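You operate a simulated robot arm through the tools that you are given. There is no shell and no other tool. Be economical: measure what you need, move in short steps, check, and stop when the job is done.

You run a simulated two-armed robot. Do the job below in one go: nothing can be reset, and whatever is moved stays where it is left.

JOB
Take the fabric pad that says "fleece" from the island bench and leave it on the steel bench shelf. Put the towel nine on the curing mat. Take the frame four and put it on the fitting bench. Put one of the car fobs from the side bench on top of the red block there. Put one of the packs from the side bench on top of the tape roll there. Put the strap tongue marked "base" from the side bench on the upper tray and the strap tongue that says "side" on top of the filter three. Open the flat drawer. Any order will do. Set down upright: pack.

The check looks at the end state, three seconds after you hand in, the way a careful person would. Anything else that was tipped, shoved, dropped, spilled or broken makes it a failure. Flat cloth is picked up by pressing the open fingertips on it (5 to 10 N) and closing them slowly along it; thin cloth reads only 2 to 8 mm in the jaws.

ROBOT AND FRAMES
Two 7-joint arms with fingered hands on one trunk, on a base that drives. Base frame: it is fixed to the floor where the robot stands at the start and does not move with it; the origin is under the middle of the robot, x ahead of it, y to its left, z up; the surface under the hand at the start is at about z = 800. Readings come in mm, degrees, newtons and seconds.
The left shoulder is at the start at [80, 197, 1475], the right one opposite. With the tool pointing down near the work surface each hand reaches from about 100 to 700 mm from the robot's upright axis, wherever it stands, measured 20 degrees to its own side. Places, roughly: car fob [-3500, 2750, 1000]; curing mat (24x18 cm) [2740, -2260, 920]; fabric pad [750, 250, 750]; filter three [-3000, 3000, 1000]; fitting bench [1100, -500, 800]; flat drawer [-1400, -4200, 700]; frame four [1250, -2750, 1000]; pack [-3750, 3000, 1000]; red block (9x8x11 cm) [-3200, 3200, 900]; steel bench shelf [2800, 2000, 500]; strap tongue [-3250, 3000, 1000]; tape roll (9x9x5 cm) [-3400, 3200, 900]; towel nine [500, -2500, 1000]; upper tray [-1400, -1200, 600]. Payload 4 kg a hand.
The tool frame of a hand sits at the grasp point between the pads (the TCP): z along the fingers, y along the line on which they close. The tips reach 26 mm beyond it. The gripper opens to 132 mm. The gripper's body begins 73 mm behind the TCP. The gripper is a hand of 4 fingers: y runs from the thumb to the fingers, the wrist lies at [0, 0, -239] in the tool frame.
Orientation is that of the tool frame in the base frame, as [roll, pitch, yaw] about the fixed x, y, z axes, in that order (R = Rz(yaw) Ry(pitch) Rx(roll)). With the fingers straight down and closing along the base's y, the tool's x points along the base's -x, its y along +y and its z along -z.

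CONTROLS
- The arms move only by the tool nudge_tool. It takes "left_increments", "right_increments" or both (then of equal length, played together; a hand with none holds still); each is a list of rows, each a list of 2 entries, a list of its own where there are three numbers: the shift along the tool's x, y, z in mm, then the turn, a rotation vector about the tool's x, y, z in degrees. In form: [[[x, y, z], [rx, ry, rz]], ...]. A call has 1 to 10 rows; each row shifts and turns the commanded pose from where the row before left it, along the tool's axes as they then stand. A row lasts 0.2 s, in which the tool goes at most 50 mm and 8.6 degrees; a call with a longer step from one row to the next is refused whole. A pose out of reach is approached as far as the arm can. The call stops where the force on the tool passes 40 N (or 10 N more than at its start, if that is more) or the arm is blocked; 0.2 s more then pass. In this call time passes only in rows, and 0.2 s behind the last. The reply holds the time, the measured pose of the TCP, the force on the tool along the base axes, the opening and the grip force, in the units named above and with some noise, with the torque about the TCP (base axes, N m) and any sound that the robot's microphone picked up.
- Cameras (640 x 400 px; columns grow to the right, rows downward): "scene" is now at [94.8, 24.1, 1622]; the picture's right is [0.36, -0.93, -0.00], its down [-0.79, -0.30, -0.54] and it looks along [0.50, 0.19, -0.84] (base axes); focal length 257 px, centre (320, 200). "left" rides on the left gripper at [-68, 2, -97] in its tool frame; the picture's right is [-0.02, -1.00, 0.00], its down [0.82, -0.02, -0.58] and it looks along [0.58, -0.01, 0.82] (tool axes); focal length 270 px, centre (320, 200). "right" rides on the right gripper at [68, 2, -97] in its tool frame; the picture's right is [-0.03, 1.00, 0.00], its down [-0.82, -0.02, -0.58] and it looks along [-0.58, -0.01, 0.82] (tool axes); focal length 270 px, centre (320, 200).
- get_image(camera): a new picture of that camera. The clock stands still meanwhile.
- raise_lower(by): slides the trunk up (or, below 0, down) by that many mm; the arms and the scene camera ride with it, the base frame stays. It gives what a move gives, with no picture.
- roll_base(legs): drives the robot by 1 to 6 legs, each [ahead, left, turn to the left] in mm, mm and degrees, along the robot's own axes; the way and the turn of a leg run together, so that a leg with both is an arc; at most 1500 mm and 180 degrees a leg. The arms and the cameras ride along, it lands a little off, and it stops where it bumps. It gives what a move gives.
- set_fingers(finger1, finger2, finger3, thumb_bend, hand): sets how far each is bent, from 0 (flat) to 1 (curled in); at 0.3 the hand is open as for a grip, at 0.7 the pads meet at the TCP. One left out holds its place. A second passes; each finger stops where it meets its share of the squeeze, and holds until it gets a number again. It is the only way to open and close the hand. It gives what a move gives, with no picture; readings hold the bend of each and the force on the fingers (four entries, about 0 where the hand has none), thumb and palm.
- head_to(pan, tilt): turns the head with the scene camera to pan (to the left, within 86 degrees either way) and tilt (down, from -29 to 69), counted from straight ahead of the robot. It gives what a move gives.
- probe_pixels(camera, pixels): for up to 12 pixels [column, row] of the newest picture of that camera ("zoom" is the newest enlarged one), the place [x, y, z] in the base frame of the surface seen there, good to about 2 mm. The clock stands still meanwhile.
- zoom(camera, box): a new picture of the part [left, top, right, bottom] of that camera's present view, enlarged. The clock stands still meanwhile.
- hand_in(): hands the job in; it is judged then, once.

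Keep the steps short. Do not move on a guess: measure, check each grasp and each placing, and mend mistakes. In all there are 145 turns and 178 pictures (those below and enlarged ones count). Leave the grippers open and the arms clear of the work at the hand-in unless told otherwise, and finish with a single line.

The tools are called after "Call:" by a JSON object that holds its "method" and its "body". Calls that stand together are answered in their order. nudge_tool: Moves the arms, as the interface text tells. Its arguments: {"type":"object","properties":{"left_increments":{"type":"array"},"right_increments":{"type":"array"}},"required":[]} The other tools are called the same way: raise_lower (by) slides the trunk up or down; set_fingers (finger1, finger2, finger3, thumb_bend, hand) moves the fingers one by one; roll_base (legs) drives the base; head_to (pan, tilt) turns the head that bears the scene camera; get_image (camera) takes a picture; probe_pixels (camera, pixels) gives the place of the surface under pixels of a picture; zoom (camera, box) takes an enlarged picture of a part of a camera's view; hand_in () hands the job in.

At the start:

```text
t: 0.0
left_tool_pos: [360.2, 343.9, 1022.5]
left_tcp_rot: [176.9, 5.6, 180.0]
left_contact_force: [-0.6, 0.0, -1.1]
left_wrist_torque: [0.02, -0.02, -0.05]
left_opening: 131.7
left_grasp_force: 0.1
left_shape: jaw
left_bend: [0.3, 0.3, 0.3, 0.3]
left_finger forces: [0.0, 0.1, 0.1, 0.0, 0.0, 0.1]
right_tool_pos: [316.5, 24.0, 1037.5]
right_tcp_rot: [-179.9, 0.0, 180.0]
right_contact_force: [0.2, 0.3, -0.2]
right_wrist_torque: [0.02, 0.06, -0.02]
right_opening: 131.9
right_grasp_force: 0.1
right_shape: jaw
right_bend: [0.3, 0.3, 0.3, 0.3]
right_finger forces: [0.0, 0.0, 0.0, 0.0, 0.1, 0.0]
trunk travel left (down, up): [-780.0, 60.0]
robot x, y, heading: [-3.1, -2.1, -0.1]
head pan, tilt: [21.2, 57.5]
```

scene: 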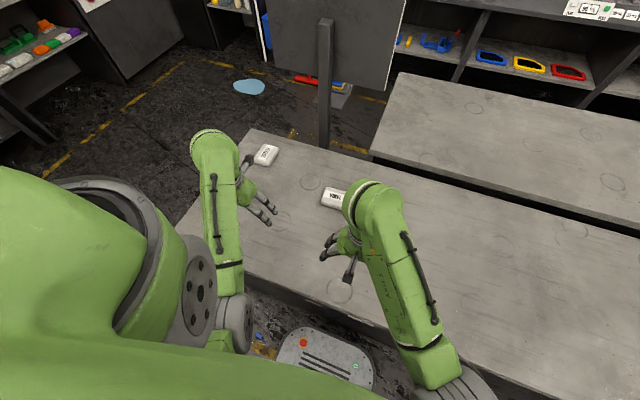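
right: 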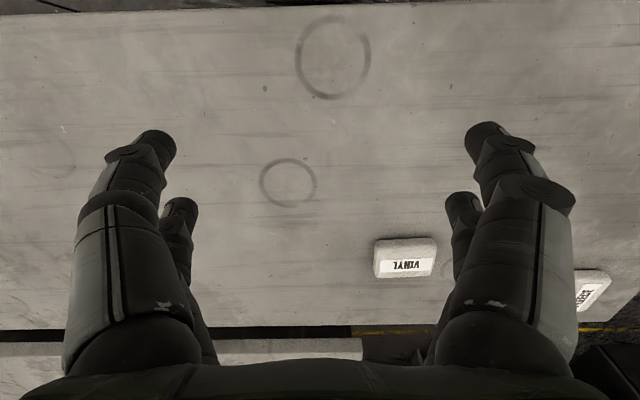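
left: 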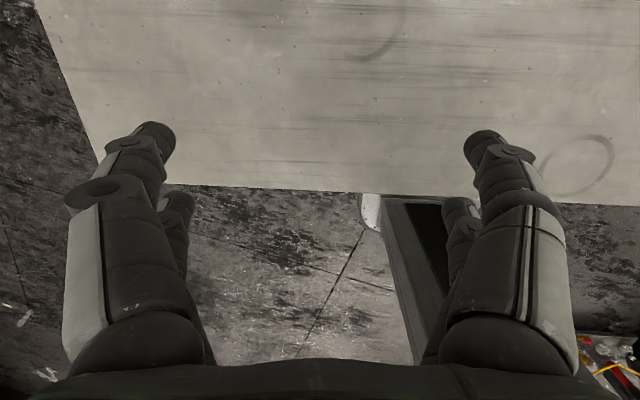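

I see two pads on the island bench, near (265,155) and (333,196) in the scene picture. I'll enlarge that area to read the labels.

Call:
{"method": "zoom", "body": {"camera": "scene", "box": [180, 100, 420, 250]}}

Call:
{"method": "probe_pixels", "body": {"camera": "scene", "pixels": [[265, 155], [333, 196], [250, 140], [400, 80], [500, 250], [400, 150], [325, 120], [340, 60]]}}

```text
2.67 times, centred on (300, 175) of scene
```

zoom: 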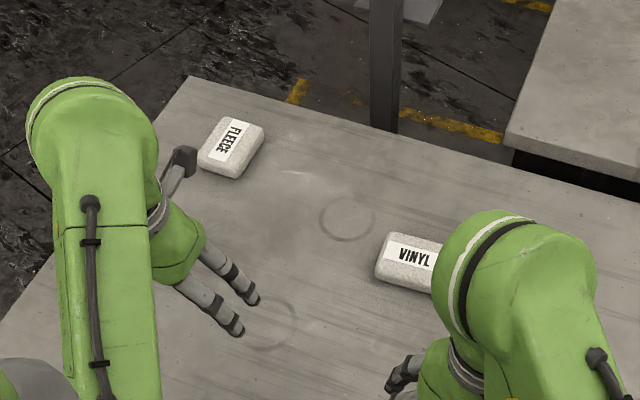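

```text
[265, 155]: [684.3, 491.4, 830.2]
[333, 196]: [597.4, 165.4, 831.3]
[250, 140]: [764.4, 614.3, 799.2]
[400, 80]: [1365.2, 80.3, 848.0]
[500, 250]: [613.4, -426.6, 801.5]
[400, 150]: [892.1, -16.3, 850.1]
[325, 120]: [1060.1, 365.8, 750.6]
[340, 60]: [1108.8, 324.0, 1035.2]
```

The left pad reads FLEECE. I'll measure its corners, and the bench edges, to plan the approach.

Call:
{"method": "probe_pixels", "body": {"camera": "zoom", "pixels": [[201, 160], [219, 120], [260, 133], [236, 172], [230, 145], [190, 78], [5, 310]]}}

Call:
{"method": "probe_pixels", "body": {"camera": "scene", "pixels": [[325, 340], [275, 305], [340, 325], [380, 340], [260, 300], [248, 132], [185, 220], [305, 375], [250, 87], [230, 350]]}}

Call:
{"method": "head_to", "body": {"pan": 60, "tilt": 20}}

Call:
{"method": "get_image", "body": {"camera": "scene"}}

Call:
{"method": "head_to", "body": {"pan": -20, "tilt": 15}}

Call:
{"method": "get_image", "body": {"camera": "scene"}}

```text
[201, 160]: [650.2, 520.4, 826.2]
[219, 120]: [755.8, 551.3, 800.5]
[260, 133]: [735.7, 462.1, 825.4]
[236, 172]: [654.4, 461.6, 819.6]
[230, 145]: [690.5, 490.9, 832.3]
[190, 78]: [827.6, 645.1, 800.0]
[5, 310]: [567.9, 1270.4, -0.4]
```

```text
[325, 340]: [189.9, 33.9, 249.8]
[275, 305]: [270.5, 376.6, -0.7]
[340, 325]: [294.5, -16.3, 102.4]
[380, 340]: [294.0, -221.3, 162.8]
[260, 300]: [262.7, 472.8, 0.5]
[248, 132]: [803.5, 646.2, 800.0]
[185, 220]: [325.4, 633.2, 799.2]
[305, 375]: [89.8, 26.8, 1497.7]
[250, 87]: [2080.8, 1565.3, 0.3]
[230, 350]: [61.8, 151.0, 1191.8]
```

```text
t: 1.1
left_tool_pos: [361.5, 346.4, 1023.1]
left_tcp_rot: [176.7, 6.2, 179.8]
left_contact_force: [0.7, 0.7, -0.5]
left_wrist_torque: [-0.03, -0.02, 0.0]
left_opening: 131.8
left_grasp_force: 0.2
left_shape: jaw
left_bend: [0.3, 0.3, 0.3, 0.3]
left_finger forces: [0.0, 0.1, 0.0, 0.0, 0.0, 0.0]
right_tool_pos: [317.3, 21.5, 1036.4]
right_tcp_rot: [179.9, -0.1, -180.0]
right_contact_force: [0.2, -0.2, 0.0]
right_wrist_torque: [-0.01, 0.0, -0.03]
right_opening: 132.1
right_grasp_force: 0.0
right_shape: jaw
right_bend: [0.3, 0.3, 0.3, 0.3]
right_finger forces: [0.1, 0.0, 0.0, 0.0, 0.1, 0.1]
trunk travel left (down, up): [-780.0, 60.0]
robot x, y, heading: [-1.5, -0.0, -0.1]
head pan, tilt: [60.0, 20.0]
```

```text
173 pictures are left
```

scene: 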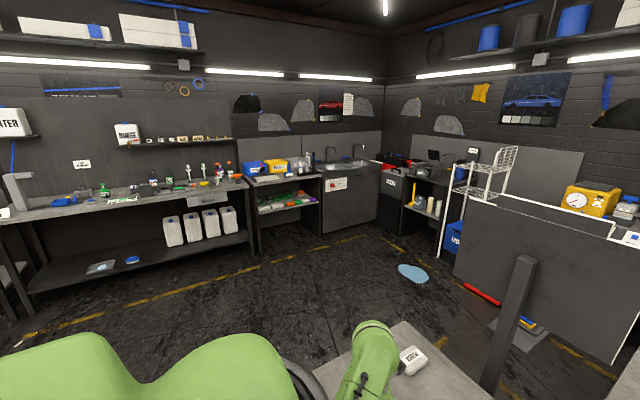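

```text
t: 2.6
left_tool_pos: [362.2, 346.3, 1022.4]
left_tcp_rot: [176.7, 6.3, 179.8]
left_contact_force: [0.1, -0.5, -0.1]
left_wrist_torque: [-0.03, -0.01, 0.02]
left_opening: 131.7
left_grasp_force: 0.1
left_shape: jaw
left_bend: [0.3, 0.3, 0.3, 0.3]
left_finger forces: [0.0, 0.1, 0.0, 0.1, 0.0, 0.1]
right_tool_pos: [317.2, 24.0, 1032.6]
right_tcp_rot: [-180.0, 0.0, 180.0]
right_contact_force: [-0.6, -0.7, 0.0]
right_wrist_torque: [0.0, 0.02, -0.01]
right_opening: 131.8
right_grasp_force: 0.1
right_shape: jaw
right_bend: [0.3, 0.3, 0.3, 0.3]
right_finger forces: [0.1, 0.0, 0.0, 0.1, 0.1, 0.0]
trunk travel left (down, up): [-780.0, 60.0]
robot x, y, heading: [0.1, -0.2, -0.1]
head pan, tilt: [-20.0, 15.0]
```

```text
172 pictures are left
```

scene: 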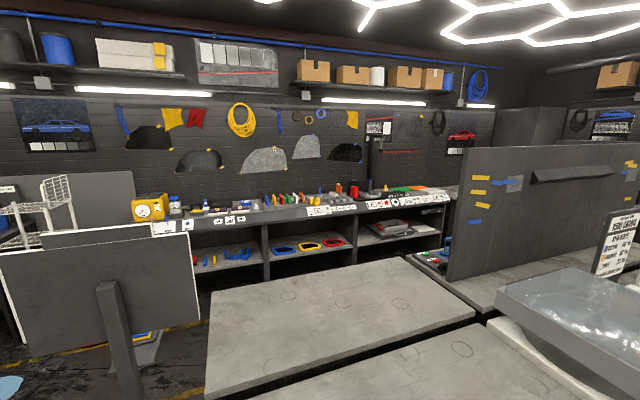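

Pad centre is about (695,500), 30 mm thick, and too far to reach from here, so I'll go round to the bench's left end. First I'll measure the board that stands near there and the bench edges.

Call:
{"method": "probe_pixels", "body": {"camera": "scene", "pixels": [[5, 270], [195, 260], [35, 350], [110, 290], [125, 370], [195, 315], [212, 295], [412, 260], [465, 300], [490, 325], [600, 300], [235, 255]]}}

Call:
{"method": "zoom", "body": {"camera": "scene", "box": [180, 150, 460, 290]}}

Call:
{"method": "head_to", "body": {"pan": 80, "tilt": 30}}

Call:
{"method": "get_image", "body": {"camera": "scene"}}

```text
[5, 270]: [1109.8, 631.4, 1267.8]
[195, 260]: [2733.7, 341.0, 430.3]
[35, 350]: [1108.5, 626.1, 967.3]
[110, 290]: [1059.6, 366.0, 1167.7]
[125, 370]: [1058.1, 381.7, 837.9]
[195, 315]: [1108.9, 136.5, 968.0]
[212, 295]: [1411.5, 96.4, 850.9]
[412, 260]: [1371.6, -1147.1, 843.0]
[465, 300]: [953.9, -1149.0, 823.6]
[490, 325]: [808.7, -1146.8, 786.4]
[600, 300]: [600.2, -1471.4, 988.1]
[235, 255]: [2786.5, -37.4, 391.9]
```

```text
2.29 times, centred on (320, 220) of scene
```

zoom: 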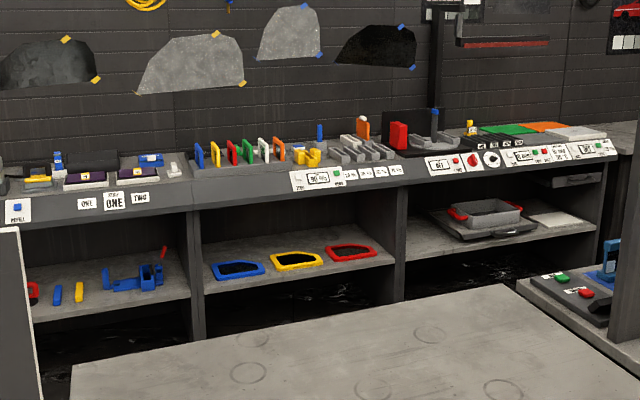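

```text
t: 4.3
left_tool_pos: [363.7, 346.1, 1021.8]
left_tcp_rot: [176.6, 6.3, 179.8]
left_contact_force: [-0.5, -0.4, 0.6]
left_wrist_torque: [0.01, 0.01, 0.0]
left_opening: 132.0
left_grasp_force: 0.0
left_shape: jaw
left_bend: [0.3, 0.3, 0.3, 0.3]
left_finger forces: [0.1, 0.1, 0.1, 0.0, 0.0, 0.1]
right_tool_pos: [317.0, 22.7, 1033.1]
right_tcp_rot: [180.0, 0.1, -180.0]
right_contact_force: [-0.7, -0.6, -0.5]
right_wrist_torque: [-0.01, 0.0, 0.04]
right_opening: 131.8
right_grasp_force: 0.0
right_shape: jaw
right_bend: [0.3, 0.3, 0.3, 0.3]
right_finger forces: [0.0, 0.1, 0.0, 0.0, 0.1, 0.0]
trunk travel left (down, up): [-780.0, 60.0]
robot x, y, heading: [-1.2, -0.2, 0.0]
head pan, tilt: [80.0, 30.0]
```

```text
170 pictures are left
```

scene: 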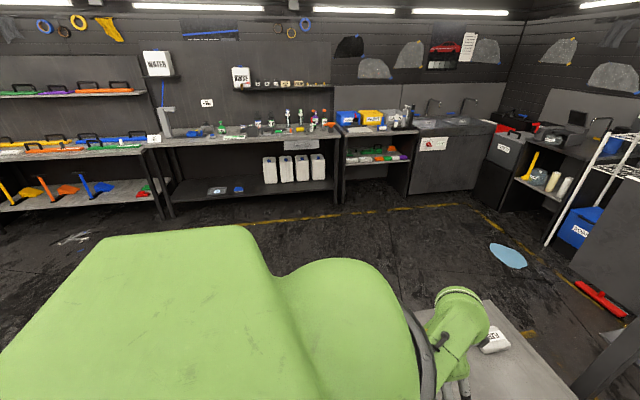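

The board stands at x≈1109, y 130–630, and the floor on my left is clear. I'll drive to the left end of the island bench and face it.

Call:
{"method": "roll_base", "body": {"legs": [[0, 1150, 0], [520, 0, 0], [0, 0, -90], [150, 0, 0]]}}

Call:
{"method": "head_to", "body": {"pan": 10, "tilt": 50}}

Call:
{"method": "get_image", "body": {"camera": "scene"}}

Call:
{"method": "get_image", "body": {"camera": "left"}}

```text
t: 17.7
left_tool_pos: [858.9, 634.6, 1024.9]
left_tcp_rot: [176.6, 6.4, 89.2]
left_contact_force: [-1.3, -0.7, -0.3]
left_wrist_torque: [0.0, -0.02, 0.04]
left_opening: 131.8
left_grasp_force: 0.0
left_shape: jaw
left_bend: [0.3, 0.3, 0.3, 0.3]
left_finger forces: [0.0, 0.0, 0.0, 0.0, 0.0, 0.0]
right_tool_pos: [535.9, 684.5, 1034.1]
right_tcp_rot: [-180.0, 0.3, 89.4]
right_contact_force: [-0.3, -0.1, 0.8]
right_wrist_torque: [-0.03, -0.03, 0.01]
right_opening: 132.1
right_grasp_force: 0.1
right_shape: jaw
right_bend: [0.3, 0.3, 0.3, 0.3]
right_finger forces: [0.0, 0.1, 0.1, 0.0, 0.1, 0.0]
trunk travel left (down, up): [-780.0, 60.0]
robot x, y, heading: [515.1, 999.4, -90.7]
head pan, tilt: [80.0, 30.0]
```

```text
t: 19.1
left_tool_pos: [859.1, 631.1, 1023.3]
left_tcp_rot: [176.6, 6.5, 89.3]
left_contact_force: [-0.6, -0.1, 0.7]
left_wrist_torque: [-0.05, -0.01, 0.0]
left_opening: 131.8
left_grasp_force: 0.0
left_shape: jaw
left_bend: [0.3, 0.3, 0.3, 0.3]
left_finger forces: [0.1, 0.0, 0.0, 0.1, 0.0, 0.0]
right_tool_pos: [535.3, 681.8, 1033.1]
right_tcp_rot: [-179.9, 0.1, 89.5]
right_contact_force: [-0.3, -1.3, 0.0]
right_wrist_torque: [-0.01, 0.03, 0.0]
right_opening: 131.8
right_grasp_force: 0.0
right_shape: jaw
right_bend: [0.3, 0.3, 0.3, 0.3]
right_finger forces: [0.1, 0.0, 0.0, 0.0, 0.0, 0.0]
trunk travel left (down, up): [-780.0, 60.0]
robot x, y, heading: [515.8, 999.6, -90.4]
head pan, tilt: [10.0, 50.0]
```

```text
169 pictures are left
```

scene: 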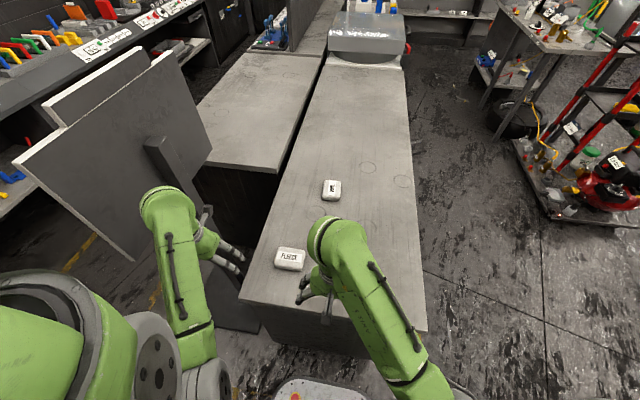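

```text
168 pictures are left
```

left: 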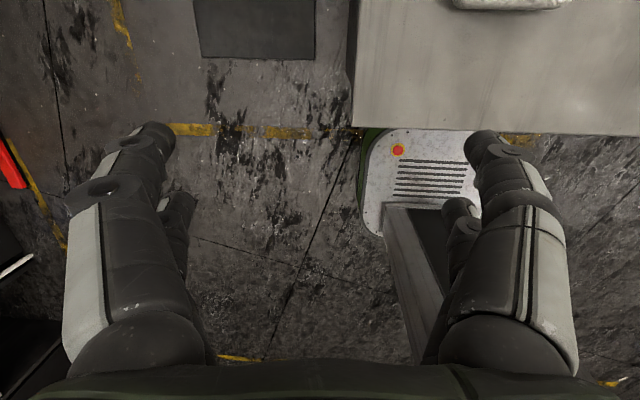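

The pad is at (290,259). I'll zoom in and measure its corners.

Call:
{"method": "zoom", "body": {"camera": "scene", "box": [250, 230, 330, 280]}}

Call:
{"method": "probe_pixels", "body": {"camera": "scene", "pixels": [[279, 249], [303, 251], [301, 267], [277, 265], [290, 258], [130, 250], [195, 130], [270, 250]]}}

```text
8.00 times, centred on (290, 255) of scene
```

zoom: 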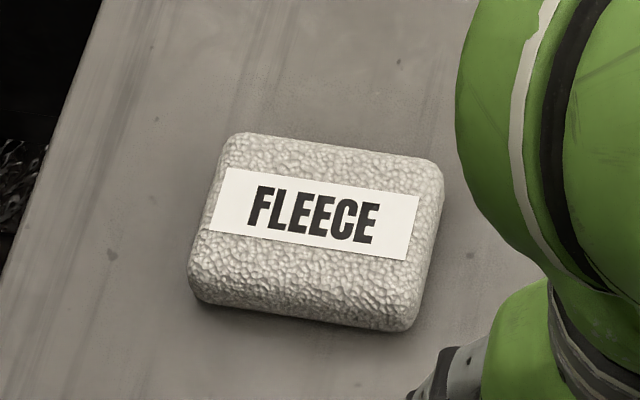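

```text
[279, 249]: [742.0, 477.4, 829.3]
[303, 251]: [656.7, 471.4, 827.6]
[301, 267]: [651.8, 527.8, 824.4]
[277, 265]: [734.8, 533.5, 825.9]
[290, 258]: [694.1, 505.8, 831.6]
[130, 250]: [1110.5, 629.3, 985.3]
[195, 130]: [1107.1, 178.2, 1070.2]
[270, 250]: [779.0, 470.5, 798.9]
```

The pad is about 92 × 65 mm, centred at about (696,503). Before choosing a grip, I'll look at the steel bench shelf to see how it can be reached.

Call:
{"method": "head_to", "body": {"pan": 86, "tilt": 15}}

Call:
{"method": "get_image", "body": {"camera": "scene"}}

Call:
{"method": "zoom", "body": {"camera": "scene", "box": [20, 120, 340, 320]}}

```text
t: 20.6
left_tool_pos: [859.7, 631.1, 1024.3]
left_tcp_rot: [176.5, 6.5, 89.3]
left_contact_force: [0.3, -0.1, -0.2]
left_wrist_torque: [0.0, 0.0, 0.01]
left_opening: 132.0
left_grasp_force: 0.1
left_shape: jaw
left_bend: [0.3, 0.3, 0.3, 0.3]
left_finger forces: [0.1, 0.0, 0.0, 0.0, 0.0, 0.0]
right_tool_pos: [535.2, 682.2, 1033.3]
right_tcp_rot: [180.0, 0.0, 89.5]
right_contact_force: [0.0, 0.5, -0.6]
right_wrist_torque: [0.01, 0.02, 0.0]
right_opening: 131.9
right_grasp_force: 0.1
right_shape: jaw
right_bend: [0.3, 0.3, 0.3, 0.3]
right_finger forces: [0.0, 0.0, 0.1, 0.1, 0.0, 0.1]
trunk travel left (down, up): [-780.0, 60.0]
robot x, y, heading: [517.7, 999.6, -90.5]
head pan, tilt: [85.9, 15.0]
```

```text
166 pictures are left
```

scene: 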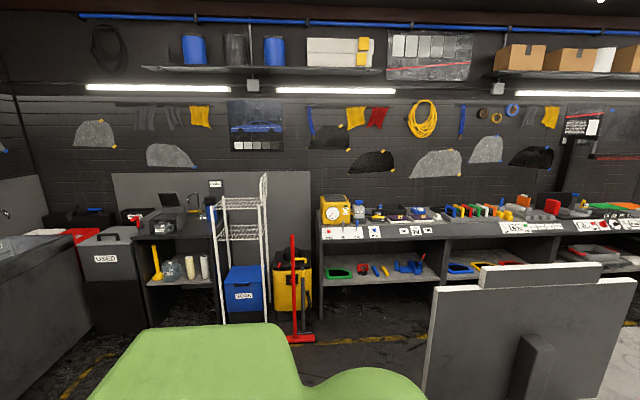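

```text
2.00 times, centred on (180, 220) of scene
```

zoom: 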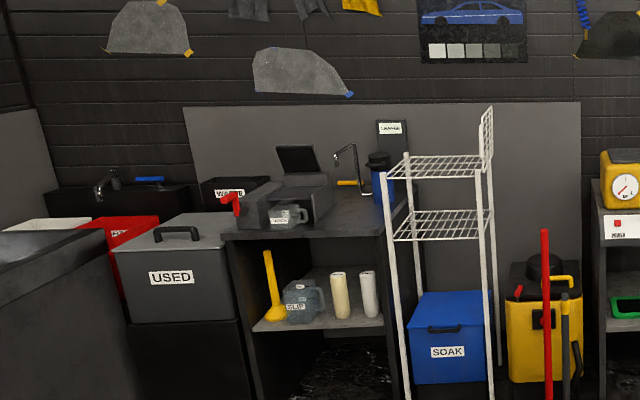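

Call:
{"method": "probe_pixels", "body": {"camera": "zoom", "pixels": [[255, 325], [380, 325], [275, 315], [320, 318], [345, 315], [310, 235], [385, 235], [350, 275], [225, 240], [310, 300], [410, 280], [330, 325]]}}

Call:
{"method": "probe_pixels", "body": {"camera": "scene", "pixels": [[225, 320], [265, 318], [300, 340], [145, 205], [105, 240], [60, 270], [170, 285], [210, 330]]}}

```text
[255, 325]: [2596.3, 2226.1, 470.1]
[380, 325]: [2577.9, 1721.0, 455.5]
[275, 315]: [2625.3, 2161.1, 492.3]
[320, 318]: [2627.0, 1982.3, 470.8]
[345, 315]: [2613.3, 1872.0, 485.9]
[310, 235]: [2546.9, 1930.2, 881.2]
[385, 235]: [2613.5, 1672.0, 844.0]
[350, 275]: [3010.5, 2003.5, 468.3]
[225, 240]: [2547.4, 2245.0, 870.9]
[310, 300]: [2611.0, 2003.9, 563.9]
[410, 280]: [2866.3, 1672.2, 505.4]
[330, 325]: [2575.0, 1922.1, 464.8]
```

```text
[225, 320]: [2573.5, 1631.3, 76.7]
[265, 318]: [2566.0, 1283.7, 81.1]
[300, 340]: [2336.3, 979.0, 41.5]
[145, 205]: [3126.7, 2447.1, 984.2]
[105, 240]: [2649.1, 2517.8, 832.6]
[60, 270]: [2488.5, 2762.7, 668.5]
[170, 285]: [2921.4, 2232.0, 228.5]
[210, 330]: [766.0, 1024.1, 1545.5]
```

The shelf top is at z=470, with its front edge at x≈2575, and the bench top sits about 370 mm above it. The hand must go in tilted, so I'll grip the pad with the fingers pitched about 45° forward. I'll tilt the left hand now.

Call:
{"method": "nudge_tool", "body": {"left_increments": [[[0, 0, 0], [3.4, 0, -4.7]], [[0, 0, 0], [0, -7.7, 0]], [[0, 0, 0], [0, -7.7, 0]], [[0, 0, 0], [0, -7.7, 0]], [[0, 0, 0], [0, -7.7, 0]], [[0, 0, 0], [0, -7.7, 0]]]}}

Call:
{"method": "get_image", "body": {"camera": "left"}}

```text
t: 21.3
left_tool_pos: [863.7, 566.8, 1094.2]
left_tcp_rot: [174.5, 25.9, 87.1]
left_contact_force: [0.4, -0.8, 0.3]
left_wrist_torque: [0.0, 0.01, 0.01]
left_opening: 131.8
left_grasp_force: 0.0
left_shape: jaw
left_bend: [0.3, 0.3, 0.3, 0.3]
left_finger forces: [0.0, 0.0, 0.0, 0.0, 0.1, 0.1]
right_tool_pos: [537.1, 682.5, 1034.4]
right_tcp_rot: [-180.0, 0.0, 89.5]
right_contact_force: [-0.1, -0.3, -0.3]
right_wrist_torque: [0.06, -0.03, -0.02]
right_opening: 131.8
right_grasp_force: 0.1
right_shape: jaw
right_bend: [0.3, 0.3, 0.3, 0.3]
right_finger forces: [0.0, 0.0, 0.0, 0.0, 0.0, 0.0]
trunk travel left (down, up): [-780.0, 60.0]
robot x, y, heading: [515.8, 999.2, -90.7]
head pan, tilt: [85.9, 15.0]
stopped in row 3 (left hand): the arm was blocked; the commanded pose is now the measured one
```

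```text
164 pictures are left
```

left: 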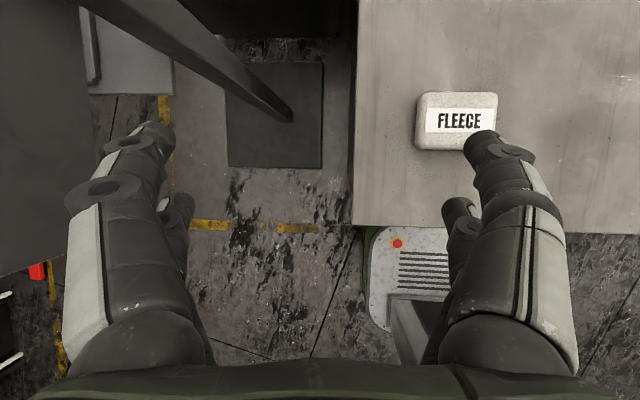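

The arm was blocked by its own posture at 26° tilt. I'll first move the hand over towards the pad and lower it, then tilt further.

Call:
{"method": "nudge_tool", "body": {"left_increments": [[[3, -33, 27], [1, 0, -1]], [[3, -33, 27], [1, 0, -1]], [[3, -33, 27], [1, 0, -1]], [[3, -33, 27], [1, 0, -1]], [[3, -33, 27], [1, 0, -1]]]}}

Call:
{"method": "nudge_tool", "body": {"left_increments": [[[0, 0, 0], [0, -5, 0]], [[0, 0, 0], [0, -5, 0]], [[0, 0, 0], [0, -5, 0]]]}}

```text
t: 21.9
left_tool_pos: [895.2, 529.9, 1106.0]
left_tcp_rot: [174.1, 35.0, 98.7]
left_contact_force: [0.4, -0.2, -0.3]
left_wrist_torque: [0.02, -0.05, 0.01]
left_opening: 132.1
left_grasp_force: 0.2
left_shape: jaw
left_bend: [0.3, 0.3, 0.3, 0.3]
left_finger forces: [0.0, 0.1, 0.2, 0.1, 0.0, 0.1]
right_tool_pos: [535.4, 681.0, 1034.7]
right_tcp_rot: [180.0, 0.1, 89.5]
right_contact_force: [-0.4, -0.1, 0.1]
right_wrist_torque: [0.01, 0.0, -0.05]
right_opening: 131.7
right_grasp_force: 0.1
right_shape: jaw
right_bend: [0.3, 0.3, 0.3, 0.3]
right_finger forces: [0.1, 0.0, 0.1, 0.0, 0.0, 0.0]
trunk travel left (down, up): [-780.0, 60.0]
robot x, y, heading: [516.4, 996.0, -90.4]
head pan, tilt: [85.9, 15.0]
stopped in row 3 (left hand): the arm was blocked; the commanded pose is now the measured one
```

```text
t: 22.7
left_tool_pos: [905.0, 493.8, 1179.3]
left_tcp_rot: [165.4, 56.8, 89.5]
left_contact_force: [-0.3, -0.4, 0.4]
left_wrist_torque: [0.02, 0.02, 0.02]
left_opening: 132.1
left_grasp_force: 0.1
left_shape: jaw
left_bend: [0.3, 0.3, 0.3, 0.3]
left_finger forces: [0.0, 0.1, 0.0, 0.0, 0.0, 0.0]
right_tool_pos: [535.5, 682.6, 1034.8]
right_tcp_rot: [-180.0, 0.0, 89.6]
right_contact_force: [0.6, 0.3, 0.8]
right_wrist_torque: [-0.01, 0.01, -0.03]
right_opening: 131.9
right_grasp_force: 0.0
right_shape: jaw
right_bend: [0.3, 0.3, 0.3, 0.3]
right_finger forces: [0.0, 0.0, 0.0, 0.0, 0.1, 0.0]
trunk travel left (down, up): [-780.0, 60.0]
robot x, y, heading: [517.8, 1000.1, -90.5]
head pan, tilt: [85.9, 15.0]
stopped in row 3 (left hand): the arm was blocked; the commanded pose is now the measured one
```

The arm drifts upward and reports itself blocked. I'll look at its posture.

Call:
{"method": "head_to", "body": {"pan": 20, "tilt": 50}}

Call:
{"method": "get_image", "body": {"camera": "scene"}}

```text
t: 24.1
left_tool_pos: [904.3, 493.9, 1178.8]
left_tcp_rot: [165.6, 56.5, 89.7]
left_contact_force: [0.4, -0.2, 0.4]
left_wrist_torque: [-0.03, 0.02, 0.02]
left_opening: 132.2
left_grasp_force: 0.0
left_shape: jaw
left_bend: [0.3, 0.3, 0.3, 0.3]
left_finger forces: [0.1, 0.1, 0.0, 0.0, 0.0, 0.0]
right_tool_pos: [535.7, 682.3, 1033.8]
right_tcp_rot: [-180.0, 0.0, 89.6]
right_contact_force: [-0.5, -0.5, 0.2]
right_wrist_torque: [-0.01, -0.02, -0.04]
right_opening: 131.9
right_grasp_force: 0.0
right_shape: jaw
right_bend: [0.3, 0.3, 0.3, 0.3]
right_finger forces: [0.1, 0.0, 0.0, 0.0, 0.1, 0.0]
trunk travel left (down, up): [-780.0, 60.0]
robot x, y, heading: [512.7, 1000.1, -90.5]
head pan, tilt: [20.0, 50.0]
```

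```text
163 pictures are left
```

scene: 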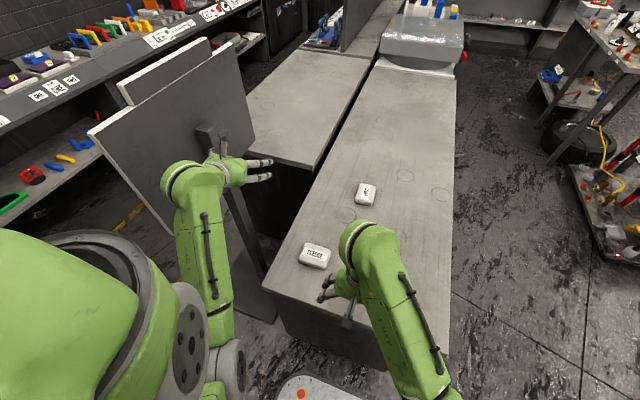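

The hand is up beside the board and the arm seems short of room to fold. Lowering the trunk should help. First I'll raise the right hand 250 mm and bring the left hand 100 mm away from the board.

Call:
{"method": "nudge_tool", "body": {"left_increments": [[[0, -20, 0], [2, 0, 0]], [[0, -25, 0], [2, 0, 0]], [[0, -25, 0], [2, 0, 0]], [[0, -25, 0], [2, 0, 0]], [[0, -25, 0], [2, 0, 0]]], "right_increments": [[[0, 0, -45], [0, 0, 0]], [[0, 0, -45], [0, 0, 0]], [[0, 0, -45], [0, 0, 0]], [[0, 0, -45], [0, 0, 0]], [[0, 0, -45], [0, 0, 0]]]}}

```text
t: 25.0
left_tool_pos: [910.5, 483.1, 1230.6]
left_tcp_rot: [166.9, 63.6, 94.5]
left_contact_force: [-0.5, -0.1, -0.3]
left_wrist_torque: [0.02, -0.02, 0.01]
left_opening: 131.6
left_grasp_force: 0.1
left_shape: jaw
left_bend: [0.3, 0.3, 0.3, 0.3]
left_finger forces: [0.1, 0.1, 0.0, 0.1, 0.0, 0.0]
right_tool_pos: [559.2, 659.8, 1058.1]
right_tcp_rot: [179.9, 0.2, 89.6]
right_contact_force: [0.1, 0.0, 0.2]
right_wrist_torque: [0.02, 0.0, 0.0]
right_opening: 132.0
right_grasp_force: 0.0
right_shape: jaw
right_bend: [0.3, 0.3, 0.3, 0.3]
right_finger forces: [0.1, 0.0, 0.1, 0.0, 0.1, 0.0]
right hand out of reach, approached as far as the arm can: row 1, 2, 3, 4
trunk travel left (down, up): [-780.0, 60.0]
robot x, y, heading: [514.9, 995.6, -90.4]
head pan, tilt: [20.0, 50.0]
stopped in row 4 (left hand): the arm was blocked; the commanded pose is now the measured one
```

Both hands were simply too close to the shoulders (folded to the limit), so low and forward is better. I'll bring the left hand down towards the pad while easing the tilt to 45°.

Call:
{"method": "nudge_tool", "body": {"left_increments": [[[28, -24, 7], [2.6, 3.6, 0]], [[28, -24, 7], [2.6, 3.6, 0]], [[28, -24, 7], [2.6, 3.6, 0]], [[28, -24, 7], [2.6, 3.6, 0]], [[28, -24, 7], [2.6, 3.6, 0]]]}}

```text
t: 25.7
left_tool_pos: [913.8, 480.7, 1235.1]
left_tcp_rot: [169.4, 64.1, 98.1]
left_contact_force: [0.1, -0.3, 0.3]
left_wrist_torque: [-0.02, 0.0, 0.03]
left_opening: 131.7
left_grasp_force: 0.0
left_shape: jaw
left_bend: [0.3, 0.3, 0.3, 0.3]
left_finger forces: [0.0, 0.0, 0.0, 0.1, 0.0, 0.0]
right_tool_pos: [560.2, 658.9, 1057.3]
right_tcp_rot: [179.8, 0.1, 89.5]
right_contact_force: [0.1, 0.4, -0.1]
right_wrist_torque: [0.01, 0.01, -0.01]
right_opening: 131.8
right_grasp_force: 0.1
right_shape: jaw
right_bend: [0.3, 0.3, 0.3, 0.3]
right_finger forces: [0.0, 0.1, 0.0, 0.1, 0.0, 0.1]
trunk travel left (down, up): [-780.0, 60.0]
robot x, y, heading: [519.7, 999.3, -90.7]
head pan, tilt: [20.0, 50.0]
stopped in row 3 (left hand): the arm was blocked; the commanded pose is now the measured one
```

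Still blocked without force at the hand, so perhaps the elbow or forearm is touching something. I'll measure points along the arm.

Call:
{"method": "get_image", "body": {"camera": "scene"}}

Call:
{"method": "probe_pixels", "body": {"camera": "scene", "pixels": [[190, 190], [165, 180], [200, 250], [215, 300], [225, 170], [215, 130], [205, 210], [230, 360]]}}

```text
162 pictures are left
```

scene: 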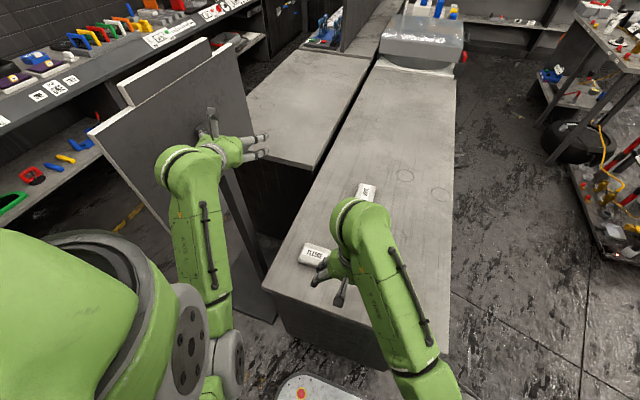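

```text
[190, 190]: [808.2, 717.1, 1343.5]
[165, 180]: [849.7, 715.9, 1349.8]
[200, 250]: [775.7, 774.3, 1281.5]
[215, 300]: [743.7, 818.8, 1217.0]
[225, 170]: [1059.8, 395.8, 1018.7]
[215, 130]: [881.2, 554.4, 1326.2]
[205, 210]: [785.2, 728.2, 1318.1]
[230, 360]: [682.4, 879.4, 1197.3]
```

The left arm is folded tight: the wrist is about 280 mm from the shoulder. I'll move the hand straight out, away from the shoulder, without turning it.

Call:
{"method": "nudge_tool", "body": {"left_increments": [[[6, -30, 28], [0, 0, 0]], [[6, -30, 28], [0, 0, 0]], [[6, -30, 28], [0, 0, 0]]]}}

```text
t: 26.5
left_tool_pos: [851.6, 388.7, 1170.4]
left_tcp_rot: [169.7, 63.9, 98.3]
left_contact_force: [-0.3, -0.2, 0.0]
left_wrist_torque: [0.0, 0.01, 0.01]
left_opening: 131.9
left_grasp_force: 0.0
left_shape: jaw
left_bend: [0.3, 0.3, 0.3, 0.3]
left_finger forces: [0.0, 0.1, 0.1, 0.0, 0.0, 0.1]
right_tool_pos: [558.2, 659.3, 1054.7]
right_tcp_rot: [179.9, 0.1, 89.4]
right_contact_force: [0.3, 0.4, 0.6]
right_wrist_torque: [0.0, 0.01, -0.01]
right_opening: 131.9
right_grasp_force: 0.2
right_shape: jaw
right_bend: [0.3, 0.3, 0.3, 0.3]
right_finger forces: [0.1, 0.0, 0.0, 0.1, 0.1, 0.0]
trunk travel left (down, up): [-780.0, 60.0]
robot x, y, heading: [513.0, 997.8, -90.3]
head pan, tilt: [20.0, 50.0]
```

That freed it. Next I'll move over and down towards the pad, and ease the tilt to about 45°.

Call:
{"method": "nudge_tool", "body": {"left_increments": [[[33, -22, 0], [0, 0, 0]], [[33, -22, 0], [0, 0, 0]], [[33, -22, 0], [2.5, 4.7, 0]], [[33, -22, 0], [2.5, 4.7, 0]], [[33, -22, 0], [2.5, 4.7, 0]], [[30, -22, 0], [2.5, 4.7, 0]]]}}

Call:
{"method": "get_image", "body": {"camera": "left"}}

```text
t: 27.9
left_tool_pos: [707.7, 453.7, 997.7]
left_tcp_rot: [-178.2, 45.2, 100.6]
left_contact_force: [-0.3, -0.1, 0.0]
left_wrist_torque: [-0.01, -0.02, 0.01]
left_opening: 132.2
left_grasp_force: 0.1
left_shape: jaw
left_bend: [0.3, 0.3, 0.3, 0.3]
left_finger forces: [0.0, 0.1, 0.1, 0.0, 0.1, 0.0]
right_tool_pos: [558.5, 658.4, 1054.7]
right_tcp_rot: [179.9, 0.1, 89.6]
right_contact_force: [0.7, -0.2, 1.0]
right_wrist_torque: [0.02, 0.03, -0.03]
right_opening: 132.0
right_grasp_force: 0.0
right_shape: jaw
right_bend: [0.3, 0.3, 0.3, 0.3]
right_finger forces: [0.1, 0.0, 0.1, 0.0, 0.0, 0.1]
trunk travel left (down, up): [-780.0, 60.0]
robot x, y, heading: [514.2, 1002.6, -90.1]
head pan, tilt: [20.0, 50.0]
```

```text
161 pictures are left
```

left: 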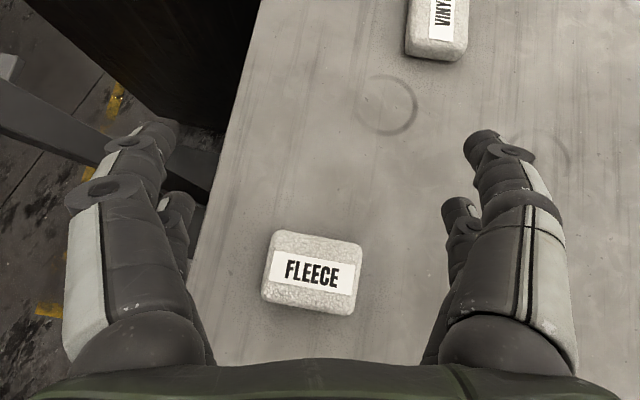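

The hand now frames the pad. The finger pairs sit at tool x≈±20, so a tilt of about 30° lets both pairs touch the 30 mm thick pad. I'll align yaw and ease the tilt to 30°.

Call:
{"method": "nudge_tool", "body": {"left_increments": [[[0, 0, 0], [2.4, 0, 4.2]], [[0, 0, 0], [0, 7.5, 0]], [[0, 0, 0], [0, 7.5, 0]]]}}

```text
t: 28.7
left_tool_pos: [708.3, 451.5, 997.1]
left_tcp_rot: [-179.9, 30.2, 94.9]
left_contact_force: [0.4, 0.0, -0.3]
left_wrist_torque: [0.0, 0.0, -0.01]
left_opening: 132.0
left_grasp_force: 0.1
left_shape: jaw
left_bend: [0.3, 0.3, 0.3, 0.3]
left_finger forces: [0.1, 0.1, 0.0, 0.1, 0.0, 0.0]
right_tool_pos: [558.9, 658.9, 1054.6]
right_tcp_rot: [179.9, -0.1, 89.4]
right_contact_force: [-0.8, -0.2, -0.3]
right_wrist_torque: [0.04, -0.02, 0.01]
right_opening: 132.1
right_grasp_force: 0.0
right_shape: jaw
right_bend: [0.3, 0.3, 0.3, 0.3]
right_finger forces: [0.0, 0.0, 0.0, 0.1, 0.0, 0.0]
trunk travel left (down, up): [-780.0, 60.0]
robot x, y, heading: [512.8, 1000.7, -90.5]
head pan, tilt: [20.0, 50.0]
```

The pose is accurate. I'll move to just above the pad, at (697,510,890).

Call:
{"method": "nudge_tool", "body": {"left_increments": [[[35, -2, 21], [0, 0, 0]], [[35, -2, 21], [0, 0, 0]], [[35, -2, 21], [0, 0, 0]]]}}

Call:
{"method": "get_image", "body": {"camera": "left"}}

```text
t: 29.5
left_tool_pos: [698.0, 511.9, 891.5]
left_tcp_rot: [180.0, 30.4, 94.6]
left_contact_force: [0.5, -0.4, 0.4]
left_wrist_torque: [0.0, -0.02, -0.03]
left_opening: 132.0
left_grasp_force: 0.0
left_shape: jaw
left_bend: [0.3, 0.3, 0.3, 0.3]
left_finger forces: [0.0, 0.1, 0.0, 0.0, 0.1, 0.1]
right_tool_pos: [559.4, 659.9, 1053.9]
right_tcp_rot: [179.8, 0.2, 89.5]
right_contact_force: [-0.6, -0.2, 0.3]
right_wrist_torque: [0.03, -0.01, -0.01]
right_opening: 131.9
right_grasp_force: 0.1
right_shape: jaw
right_bend: [0.3, 0.3, 0.3, 0.3]
right_finger forces: [0.0, 0.1, 0.0, 0.0, 0.1, 0.0]
trunk travel left (down, up): [-780.0, 60.0]
robot x, y, heading: [516.8, 999.7, -90.4]
head pan, tilt: [20.0, 50.0]
```

```text
160 pictures are left
```

left: 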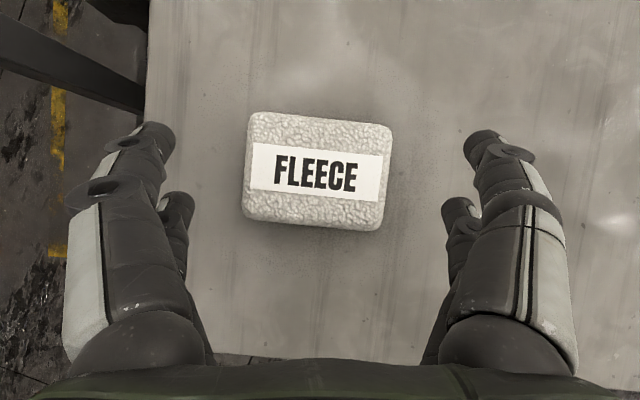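

The pad is centred between the fingers. I'll go down 50 mm in small steps.

Call:
{"method": "nudge_tool", "body": {"left_increments": [[[10, 0, 17.5], [0, 0, 0.5]], [[8, 0, 13], [0, 0, 0.5]], [[4, 0, 7], [0, 0, 0.5]], [[3, 0, 5], [0, 0, 0.5]]]}}

Call:
{"method": "set_fingers", "body": {"hand": "left", "finger1": 0.6, "finger2": 0.6, "finger3": 0.6, "thumb_bend": 0.6}}

Call:
{"method": "get_image", "body": {"camera": "left"}}

```text
t: 30.5
left_tool_pos: [697.9, 510.6, 841.6]
left_tcp_rot: [178.8, 30.3, 92.4]
left_contact_force: [0.8, -0.4, 0.8]
left_wrist_torque: [-0.03, 0.01, 0.01]
left_opening: 132.2
left_grasp_force: 0.0
left_shape: jaw
left_bend: [0.3, 0.3, 0.3, 0.3]
left_finger forces: [0.0, 0.0, 0.0, 0.1, 0.1, 0.1]
right_tool_pos: [559.0, 658.2, 1054.8]
right_tcp_rot: [179.9, 0.2, 89.5]
right_contact_force: [0.5, -0.5, 0.2]
right_wrist_torque: [0.02, 0.02, 0.0]
right_opening: 131.8
right_grasp_force: 0.2
right_shape: jaw
right_bend: [0.3, 0.3, 0.3, 0.3]
right_finger forces: [0.1, 0.0, 0.0, 0.1, 0.0, 0.0]
trunk travel left (down, up): [-780.0, 60.0]
robot x, y, heading: [514.3, 1001.8, -90.3]
head pan, tilt: [20.0, 50.0]
```

```text
t: 31.5
left_tool_pos: [697.3, 510.8, 842.4]
left_tcp_rot: [178.9, 30.3, 92.4]
left_contact_force: [0.1, -0.8, 1.7]
left_wrist_torque: [-0.09, 0.02, -0.02]
left_opening: 94.7
left_grasp_force: 22.9
left_shape: fingers
left_bend: [0.4, 0.4, 0.43, 0.49]
left_finger forces: [10.2, 12.2, 8.9, 0.0, 14.4, 0.0]
right_tool_pos: [559.0, 659.0, 1055.2]
right_tcp_rot: [179.9, 0.1, 89.5]
right_contact_force: [0.0, 0.8, 0.8]
right_wrist_torque: [0.01, 0.0, -0.01]
right_opening: 132.0
right_grasp_force: 0.0
right_shape: jaw
right_bend: [0.3, 0.3, 0.3, 0.3]
right_finger forces: [0.1, 0.1, 0.1, 0.1, 0.0, 0.0]
trunk travel left (down, up): [-780.0, 60.0]
robot x, y, heading: [515.6, 998.1, -90.5]
head pan, tilt: [20.0, 50.0]
```

```text
159 pictures are left
```

left: 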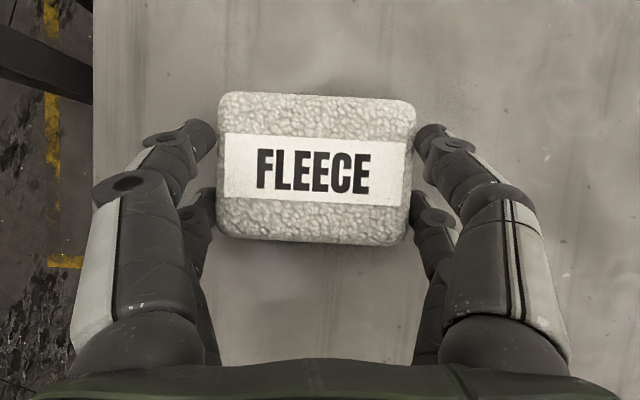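

It's gripped on both ends at 23 N. I'll lift it.

Call:
{"method": "nudge_tool", "body": {"left_increments": [[[-10, 0, -17], [0, 0, 0]], [[-20, 0, -34], [0, 0, 0]], [[-20, 0, -34], [0, 0, 0]]]}}

Call:
{"method": "get_image", "body": {"camera": "scene"}}

```text
t: 32.3
left_tool_pos: [695.8, 511.0, 939.8]
left_tcp_rot: [178.7, 30.3, 92.4]
left_contact_force: [-0.6, -0.7, -0.9]
left_wrist_torque: [-0.01, 0.02, -0.04]
left_opening: 94.7
left_grasp_force: 22.6
left_shape: fingers
left_bend: [0.4, 0.4, 0.43, 0.49]
left_finger forces: [9.5, 12.4, 8.7, 0.0, 14.2, 0.0]
right_tool_pos: [558.5, 659.4, 1055.0]
right_tcp_rot: [179.9, 0.0, 89.5]
right_contact_force: [0.3, -0.6, 0.3]
right_wrist_torque: [-0.01, -0.02, 0.02]
right_opening: 131.8
right_grasp_force: 0.1
right_shape: jaw
right_bend: [0.3, 0.3, 0.3, 0.3]
right_finger forces: [0.0, 0.1, 0.0, 0.0, 0.1, 0.0]
trunk travel left (down, up): [-780.0, 60.0]
robot x, y, heading: [513.1, 997.3, -90.5]
head pan, tilt: [20.0, 50.0]
```

```text
158 pictures are left
```

scene: 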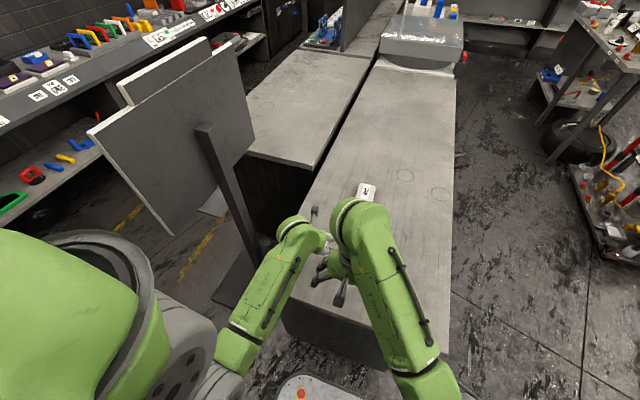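

The pad is up and held. I'll back off, turn to face +x and drive to about (1650,2000), keeping clear of the blue patch on the floor at (2080,1565), then look.

Call:
{"method": "roll_base", "body": {"legs": [[-500, 0, 0], [0, 0, 90], [1100, 500, 0]]}}

Call:
{"method": "head_to", "body": {"pan": 0, "tilt": 40}}

Call:
{"method": "get_image", "body": {"camera": "scene"}}

```text
t: 45.0
left_tool_pos: [2084.0, 2253.7, 939.9]
left_tcp_rot: [178.9, 30.3, -174.1]
left_contact_force: [0.0, 0.2, -1.0]
left_wrist_torque: [0.0, 0.02, 0.02]
left_opening: 94.1
left_grasp_force: 21.6
left_shape: fingers
left_bend: [0.4, 0.39, 0.43, 0.49]
left_finger forces: [8.9, 12.4, 8.6, 0.0, 13.9, 0.0]
right_tool_pos: [1943.7, 2107.1, 1055.4]
right_tcp_rot: [179.9, 0.2, -177.1]
right_contact_force: [0.1, -0.3, 0.1]
right_wrist_torque: [-0.01, -0.02, 0.0]
right_opening: 131.9
right_grasp_force: 0.0
right_shape: jaw
right_bend: [0.3, 0.3, 0.3, 0.3]
right_finger forces: [0.1, 0.0, 0.0, 0.0, 0.0, 0.0]
trunk travel left (down, up): [-780.0, 60.0]
robot x, y, heading: [1610.0, 2047.0, 3.1]
head pan, tilt: [20.0, 50.0]
```

```text
t: 45.8
left_tool_pos: [2085.7, 2254.0, 939.4]
left_tcp_rot: [178.7, 30.3, -174.1]
left_contact_force: [-0.7, 0.6, -1.0]
left_wrist_torque: [0.01, 0.01, 0.0]
left_opening: 94.3
left_grasp_force: 22.0
left_shape: fingers
left_bend: [0.4, 0.39, 0.43, 0.49]
left_finger forces: [8.8, 12.4, 8.6, 0.1, 13.9, 0.1]
right_tool_pos: [1944.9, 2108.2, 1055.7]
right_tcp_rot: [179.9, 0.1, -177.1]
right_contact_force: [-0.4, 0.6, -0.3]
right_wrist_torque: [0.01, -0.01, 0.03]
right_opening: 132.0
right_grasp_force: 0.1
right_shape: jaw
right_bend: [0.3, 0.3, 0.3, 0.3]
right_finger forces: [0.1, 0.0, 0.0, 0.0, 0.0, 0.0]
trunk travel left (down, up): [-780.0, 60.0]
robot x, y, heading: [1610.2, 2046.1, 2.9]
head pan, tilt: [0.0, 40.0]
```

```text
157 pictures are left
```

scene: 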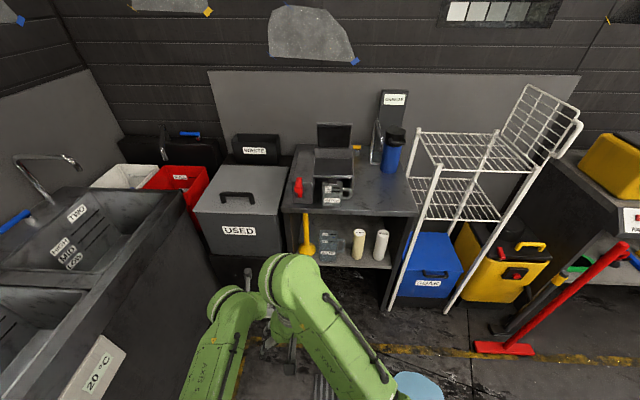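

I'll check the clearances on the left before lowering the trunk.

Call:
{"method": "probe_pixels", "body": {"camera": "scene", "pixels": [[205, 270], [150, 310], [205, 230], [345, 260], [300, 250], [330, 258], [357, 258], [378, 258], [375, 330], [395, 375], [420, 395], [290, 210]]}}

Call:
{"method": "zoom", "body": {"camera": "scene", "box": [280, 190, 420, 280]}}

```text
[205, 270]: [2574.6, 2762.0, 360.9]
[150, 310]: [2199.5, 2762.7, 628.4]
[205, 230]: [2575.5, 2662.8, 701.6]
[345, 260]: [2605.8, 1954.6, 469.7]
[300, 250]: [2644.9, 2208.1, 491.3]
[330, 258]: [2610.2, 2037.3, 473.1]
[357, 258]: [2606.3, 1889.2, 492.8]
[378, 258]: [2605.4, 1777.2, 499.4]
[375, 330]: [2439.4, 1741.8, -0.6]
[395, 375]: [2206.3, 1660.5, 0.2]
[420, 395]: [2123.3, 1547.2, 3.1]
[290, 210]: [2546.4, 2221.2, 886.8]
```

```text
4.44 times, centred on (350, 235) of scene
```

zoom: 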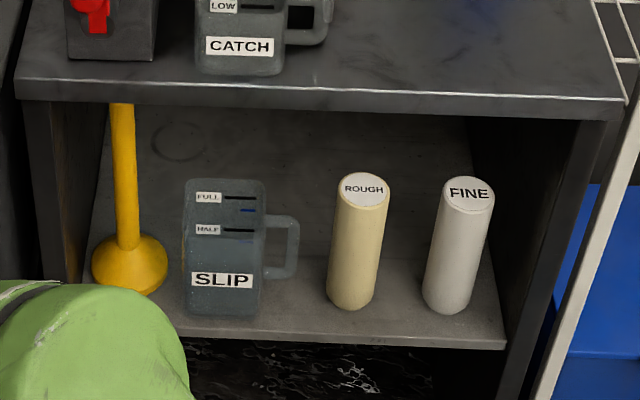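

The items stand along the shelf's front and there's free space behind them. I'll measure their tops and the bench underside.

Call:
{"method": "probe_pixels", "body": {"camera": "zoom", "pixels": [[365, 180], [470, 185], [225, 185], [285, 220], [300, 270], [320, 90], [320, 115], [470, 160], [400, 215], [250, 130], [122, 110], [130, 240]]}}

Call:
{"method": "raise_lower", "body": {"by": -450}}

Call:
{"method": "get_image", "body": {"camera": "scene"}}

```text
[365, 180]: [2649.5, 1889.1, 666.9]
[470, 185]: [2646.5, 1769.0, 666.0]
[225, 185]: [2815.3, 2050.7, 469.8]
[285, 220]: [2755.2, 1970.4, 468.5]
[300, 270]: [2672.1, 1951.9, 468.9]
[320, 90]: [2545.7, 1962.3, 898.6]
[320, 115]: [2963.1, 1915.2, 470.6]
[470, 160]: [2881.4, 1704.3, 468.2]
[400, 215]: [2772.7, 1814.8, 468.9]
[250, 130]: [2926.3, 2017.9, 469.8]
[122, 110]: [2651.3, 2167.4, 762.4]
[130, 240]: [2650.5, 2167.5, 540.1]
```

```text
refused: -450 is not a number from -400 to 400
```

```text
155 pictures are left
```

scene: 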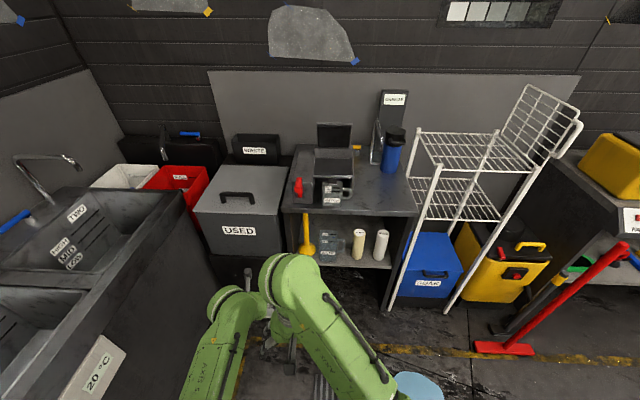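

The cylinders' tops are at z=667 and shelf top 470, with free shelf behind the items at about (2800,2000). I'll reach over the items through the gap below the bench top, so I lower the trunk 325 mm and look again.

Call:
{"method": "raise_lower", "body": {"by": -325}}

Call:
{"method": "head_to", "body": {"pan": 0, "tilt": 20}}

Call:
{"method": "zoom", "body": {"camera": "scene", "box": [240, 140, 440, 265]}}

```text
t: 49.0
left_tool_pos: [2085.8, 2253.3, 614.2]
left_tcp_rot: [178.8, 30.3, -174.1]
left_contact_force: [-0.6, -0.1, 0.5]
left_wrist_torque: [0.01, 0.02, -0.01]
left_opening: 94.1
left_grasp_force: 21.8
left_shape: fingers
left_bend: [0.4, 0.39, 0.43, 0.49]
left_finger forces: [9.0, 12.5, 8.7, 0.0, 13.9, 0.0]
right_tool_pos: [1944.8, 2108.1, 730.7]
right_tcp_rot: [179.9, 0.2, -177.1]
right_contact_force: [-0.1, 0.8, 0.4]
right_wrist_torque: [-0.04, -0.01, 0.01]
right_opening: 132.2
right_grasp_force: 0.1
right_shape: jaw
right_bend: [0.3, 0.3, 0.3, 0.3]
right_finger forces: [0.0, 0.1, 0.0, 0.0, 0.0, 0.0]
trunk travel left (down, up): [-455.0, 385.0]
robot x, y, heading: [1607.7, 2042.8, 3.0]
head pan, tilt: [0.0, 40.0]
```

```text
t: 49.9
left_tool_pos: [2084.6, 2253.6, 615.0]
left_tcp_rot: [178.8, 30.3, -174.1]
left_contact_force: [0.0, -0.4, -0.8]
left_wrist_torque: [0.03, 0.05, -0.04]
left_opening: 94.3
left_grasp_force: 21.4
left_shape: fingers
left_bend: [0.4, 0.39, 0.43, 0.49]
left_finger forces: [9.0, 12.5, 8.7, 0.0, 14.0, 0.0]
right_tool_pos: [1946.3, 2108.8, 729.8]
right_tcp_rot: [179.9, 0.1, -177.1]
right_contact_force: [0.3, -0.4, 1.0]
right_wrist_torque: [-0.01, 0.01, 0.02]
right_opening: 131.7
right_grasp_force: 0.1
right_shape: jaw
right_bend: [0.3, 0.3, 0.3, 0.3]
right_finger forces: [0.1, 0.1, 0.1, 0.1, 0.1, 0.1]
trunk travel left (down, up): [-455.0, 385.0]
robot x, y, heading: [1611.6, 2044.9, 2.8]
head pan, tilt: [0.0, 20.0]
```

```text
3.20 times, centred on (340, 202) of scene
```

zoom: 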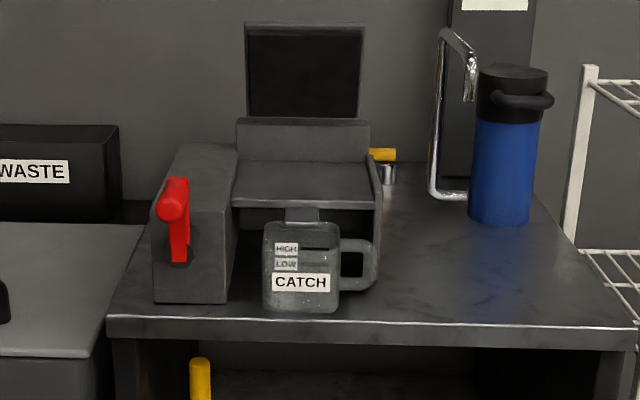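

Call:
{"method": "zoom", "body": {"camera": "scene", "box": [260, 230, 420, 330]}}

Call:
{"method": "probe_pixels", "body": {"camera": "zoom", "pixels": [[300, 50], [300, 58], [300, 64], [300, 70], [300, 90], [180, 110], [330, 130], [430, 130], [150, 60], [240, 150], [280, 160], [500, 80]]}}

```text
4.00 times, centred on (340, 280) of scene
```

zoom: 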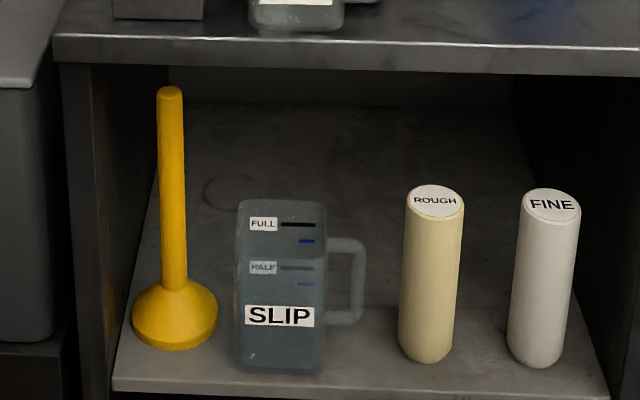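

```text
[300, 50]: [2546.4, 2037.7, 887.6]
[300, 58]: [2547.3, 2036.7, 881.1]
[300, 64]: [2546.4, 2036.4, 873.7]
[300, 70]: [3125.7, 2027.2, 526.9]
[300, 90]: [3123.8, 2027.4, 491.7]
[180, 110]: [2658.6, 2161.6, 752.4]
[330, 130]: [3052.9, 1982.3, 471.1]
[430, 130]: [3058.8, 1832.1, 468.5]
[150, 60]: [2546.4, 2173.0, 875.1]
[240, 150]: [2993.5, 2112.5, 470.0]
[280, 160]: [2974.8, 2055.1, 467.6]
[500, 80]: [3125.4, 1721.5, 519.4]
```

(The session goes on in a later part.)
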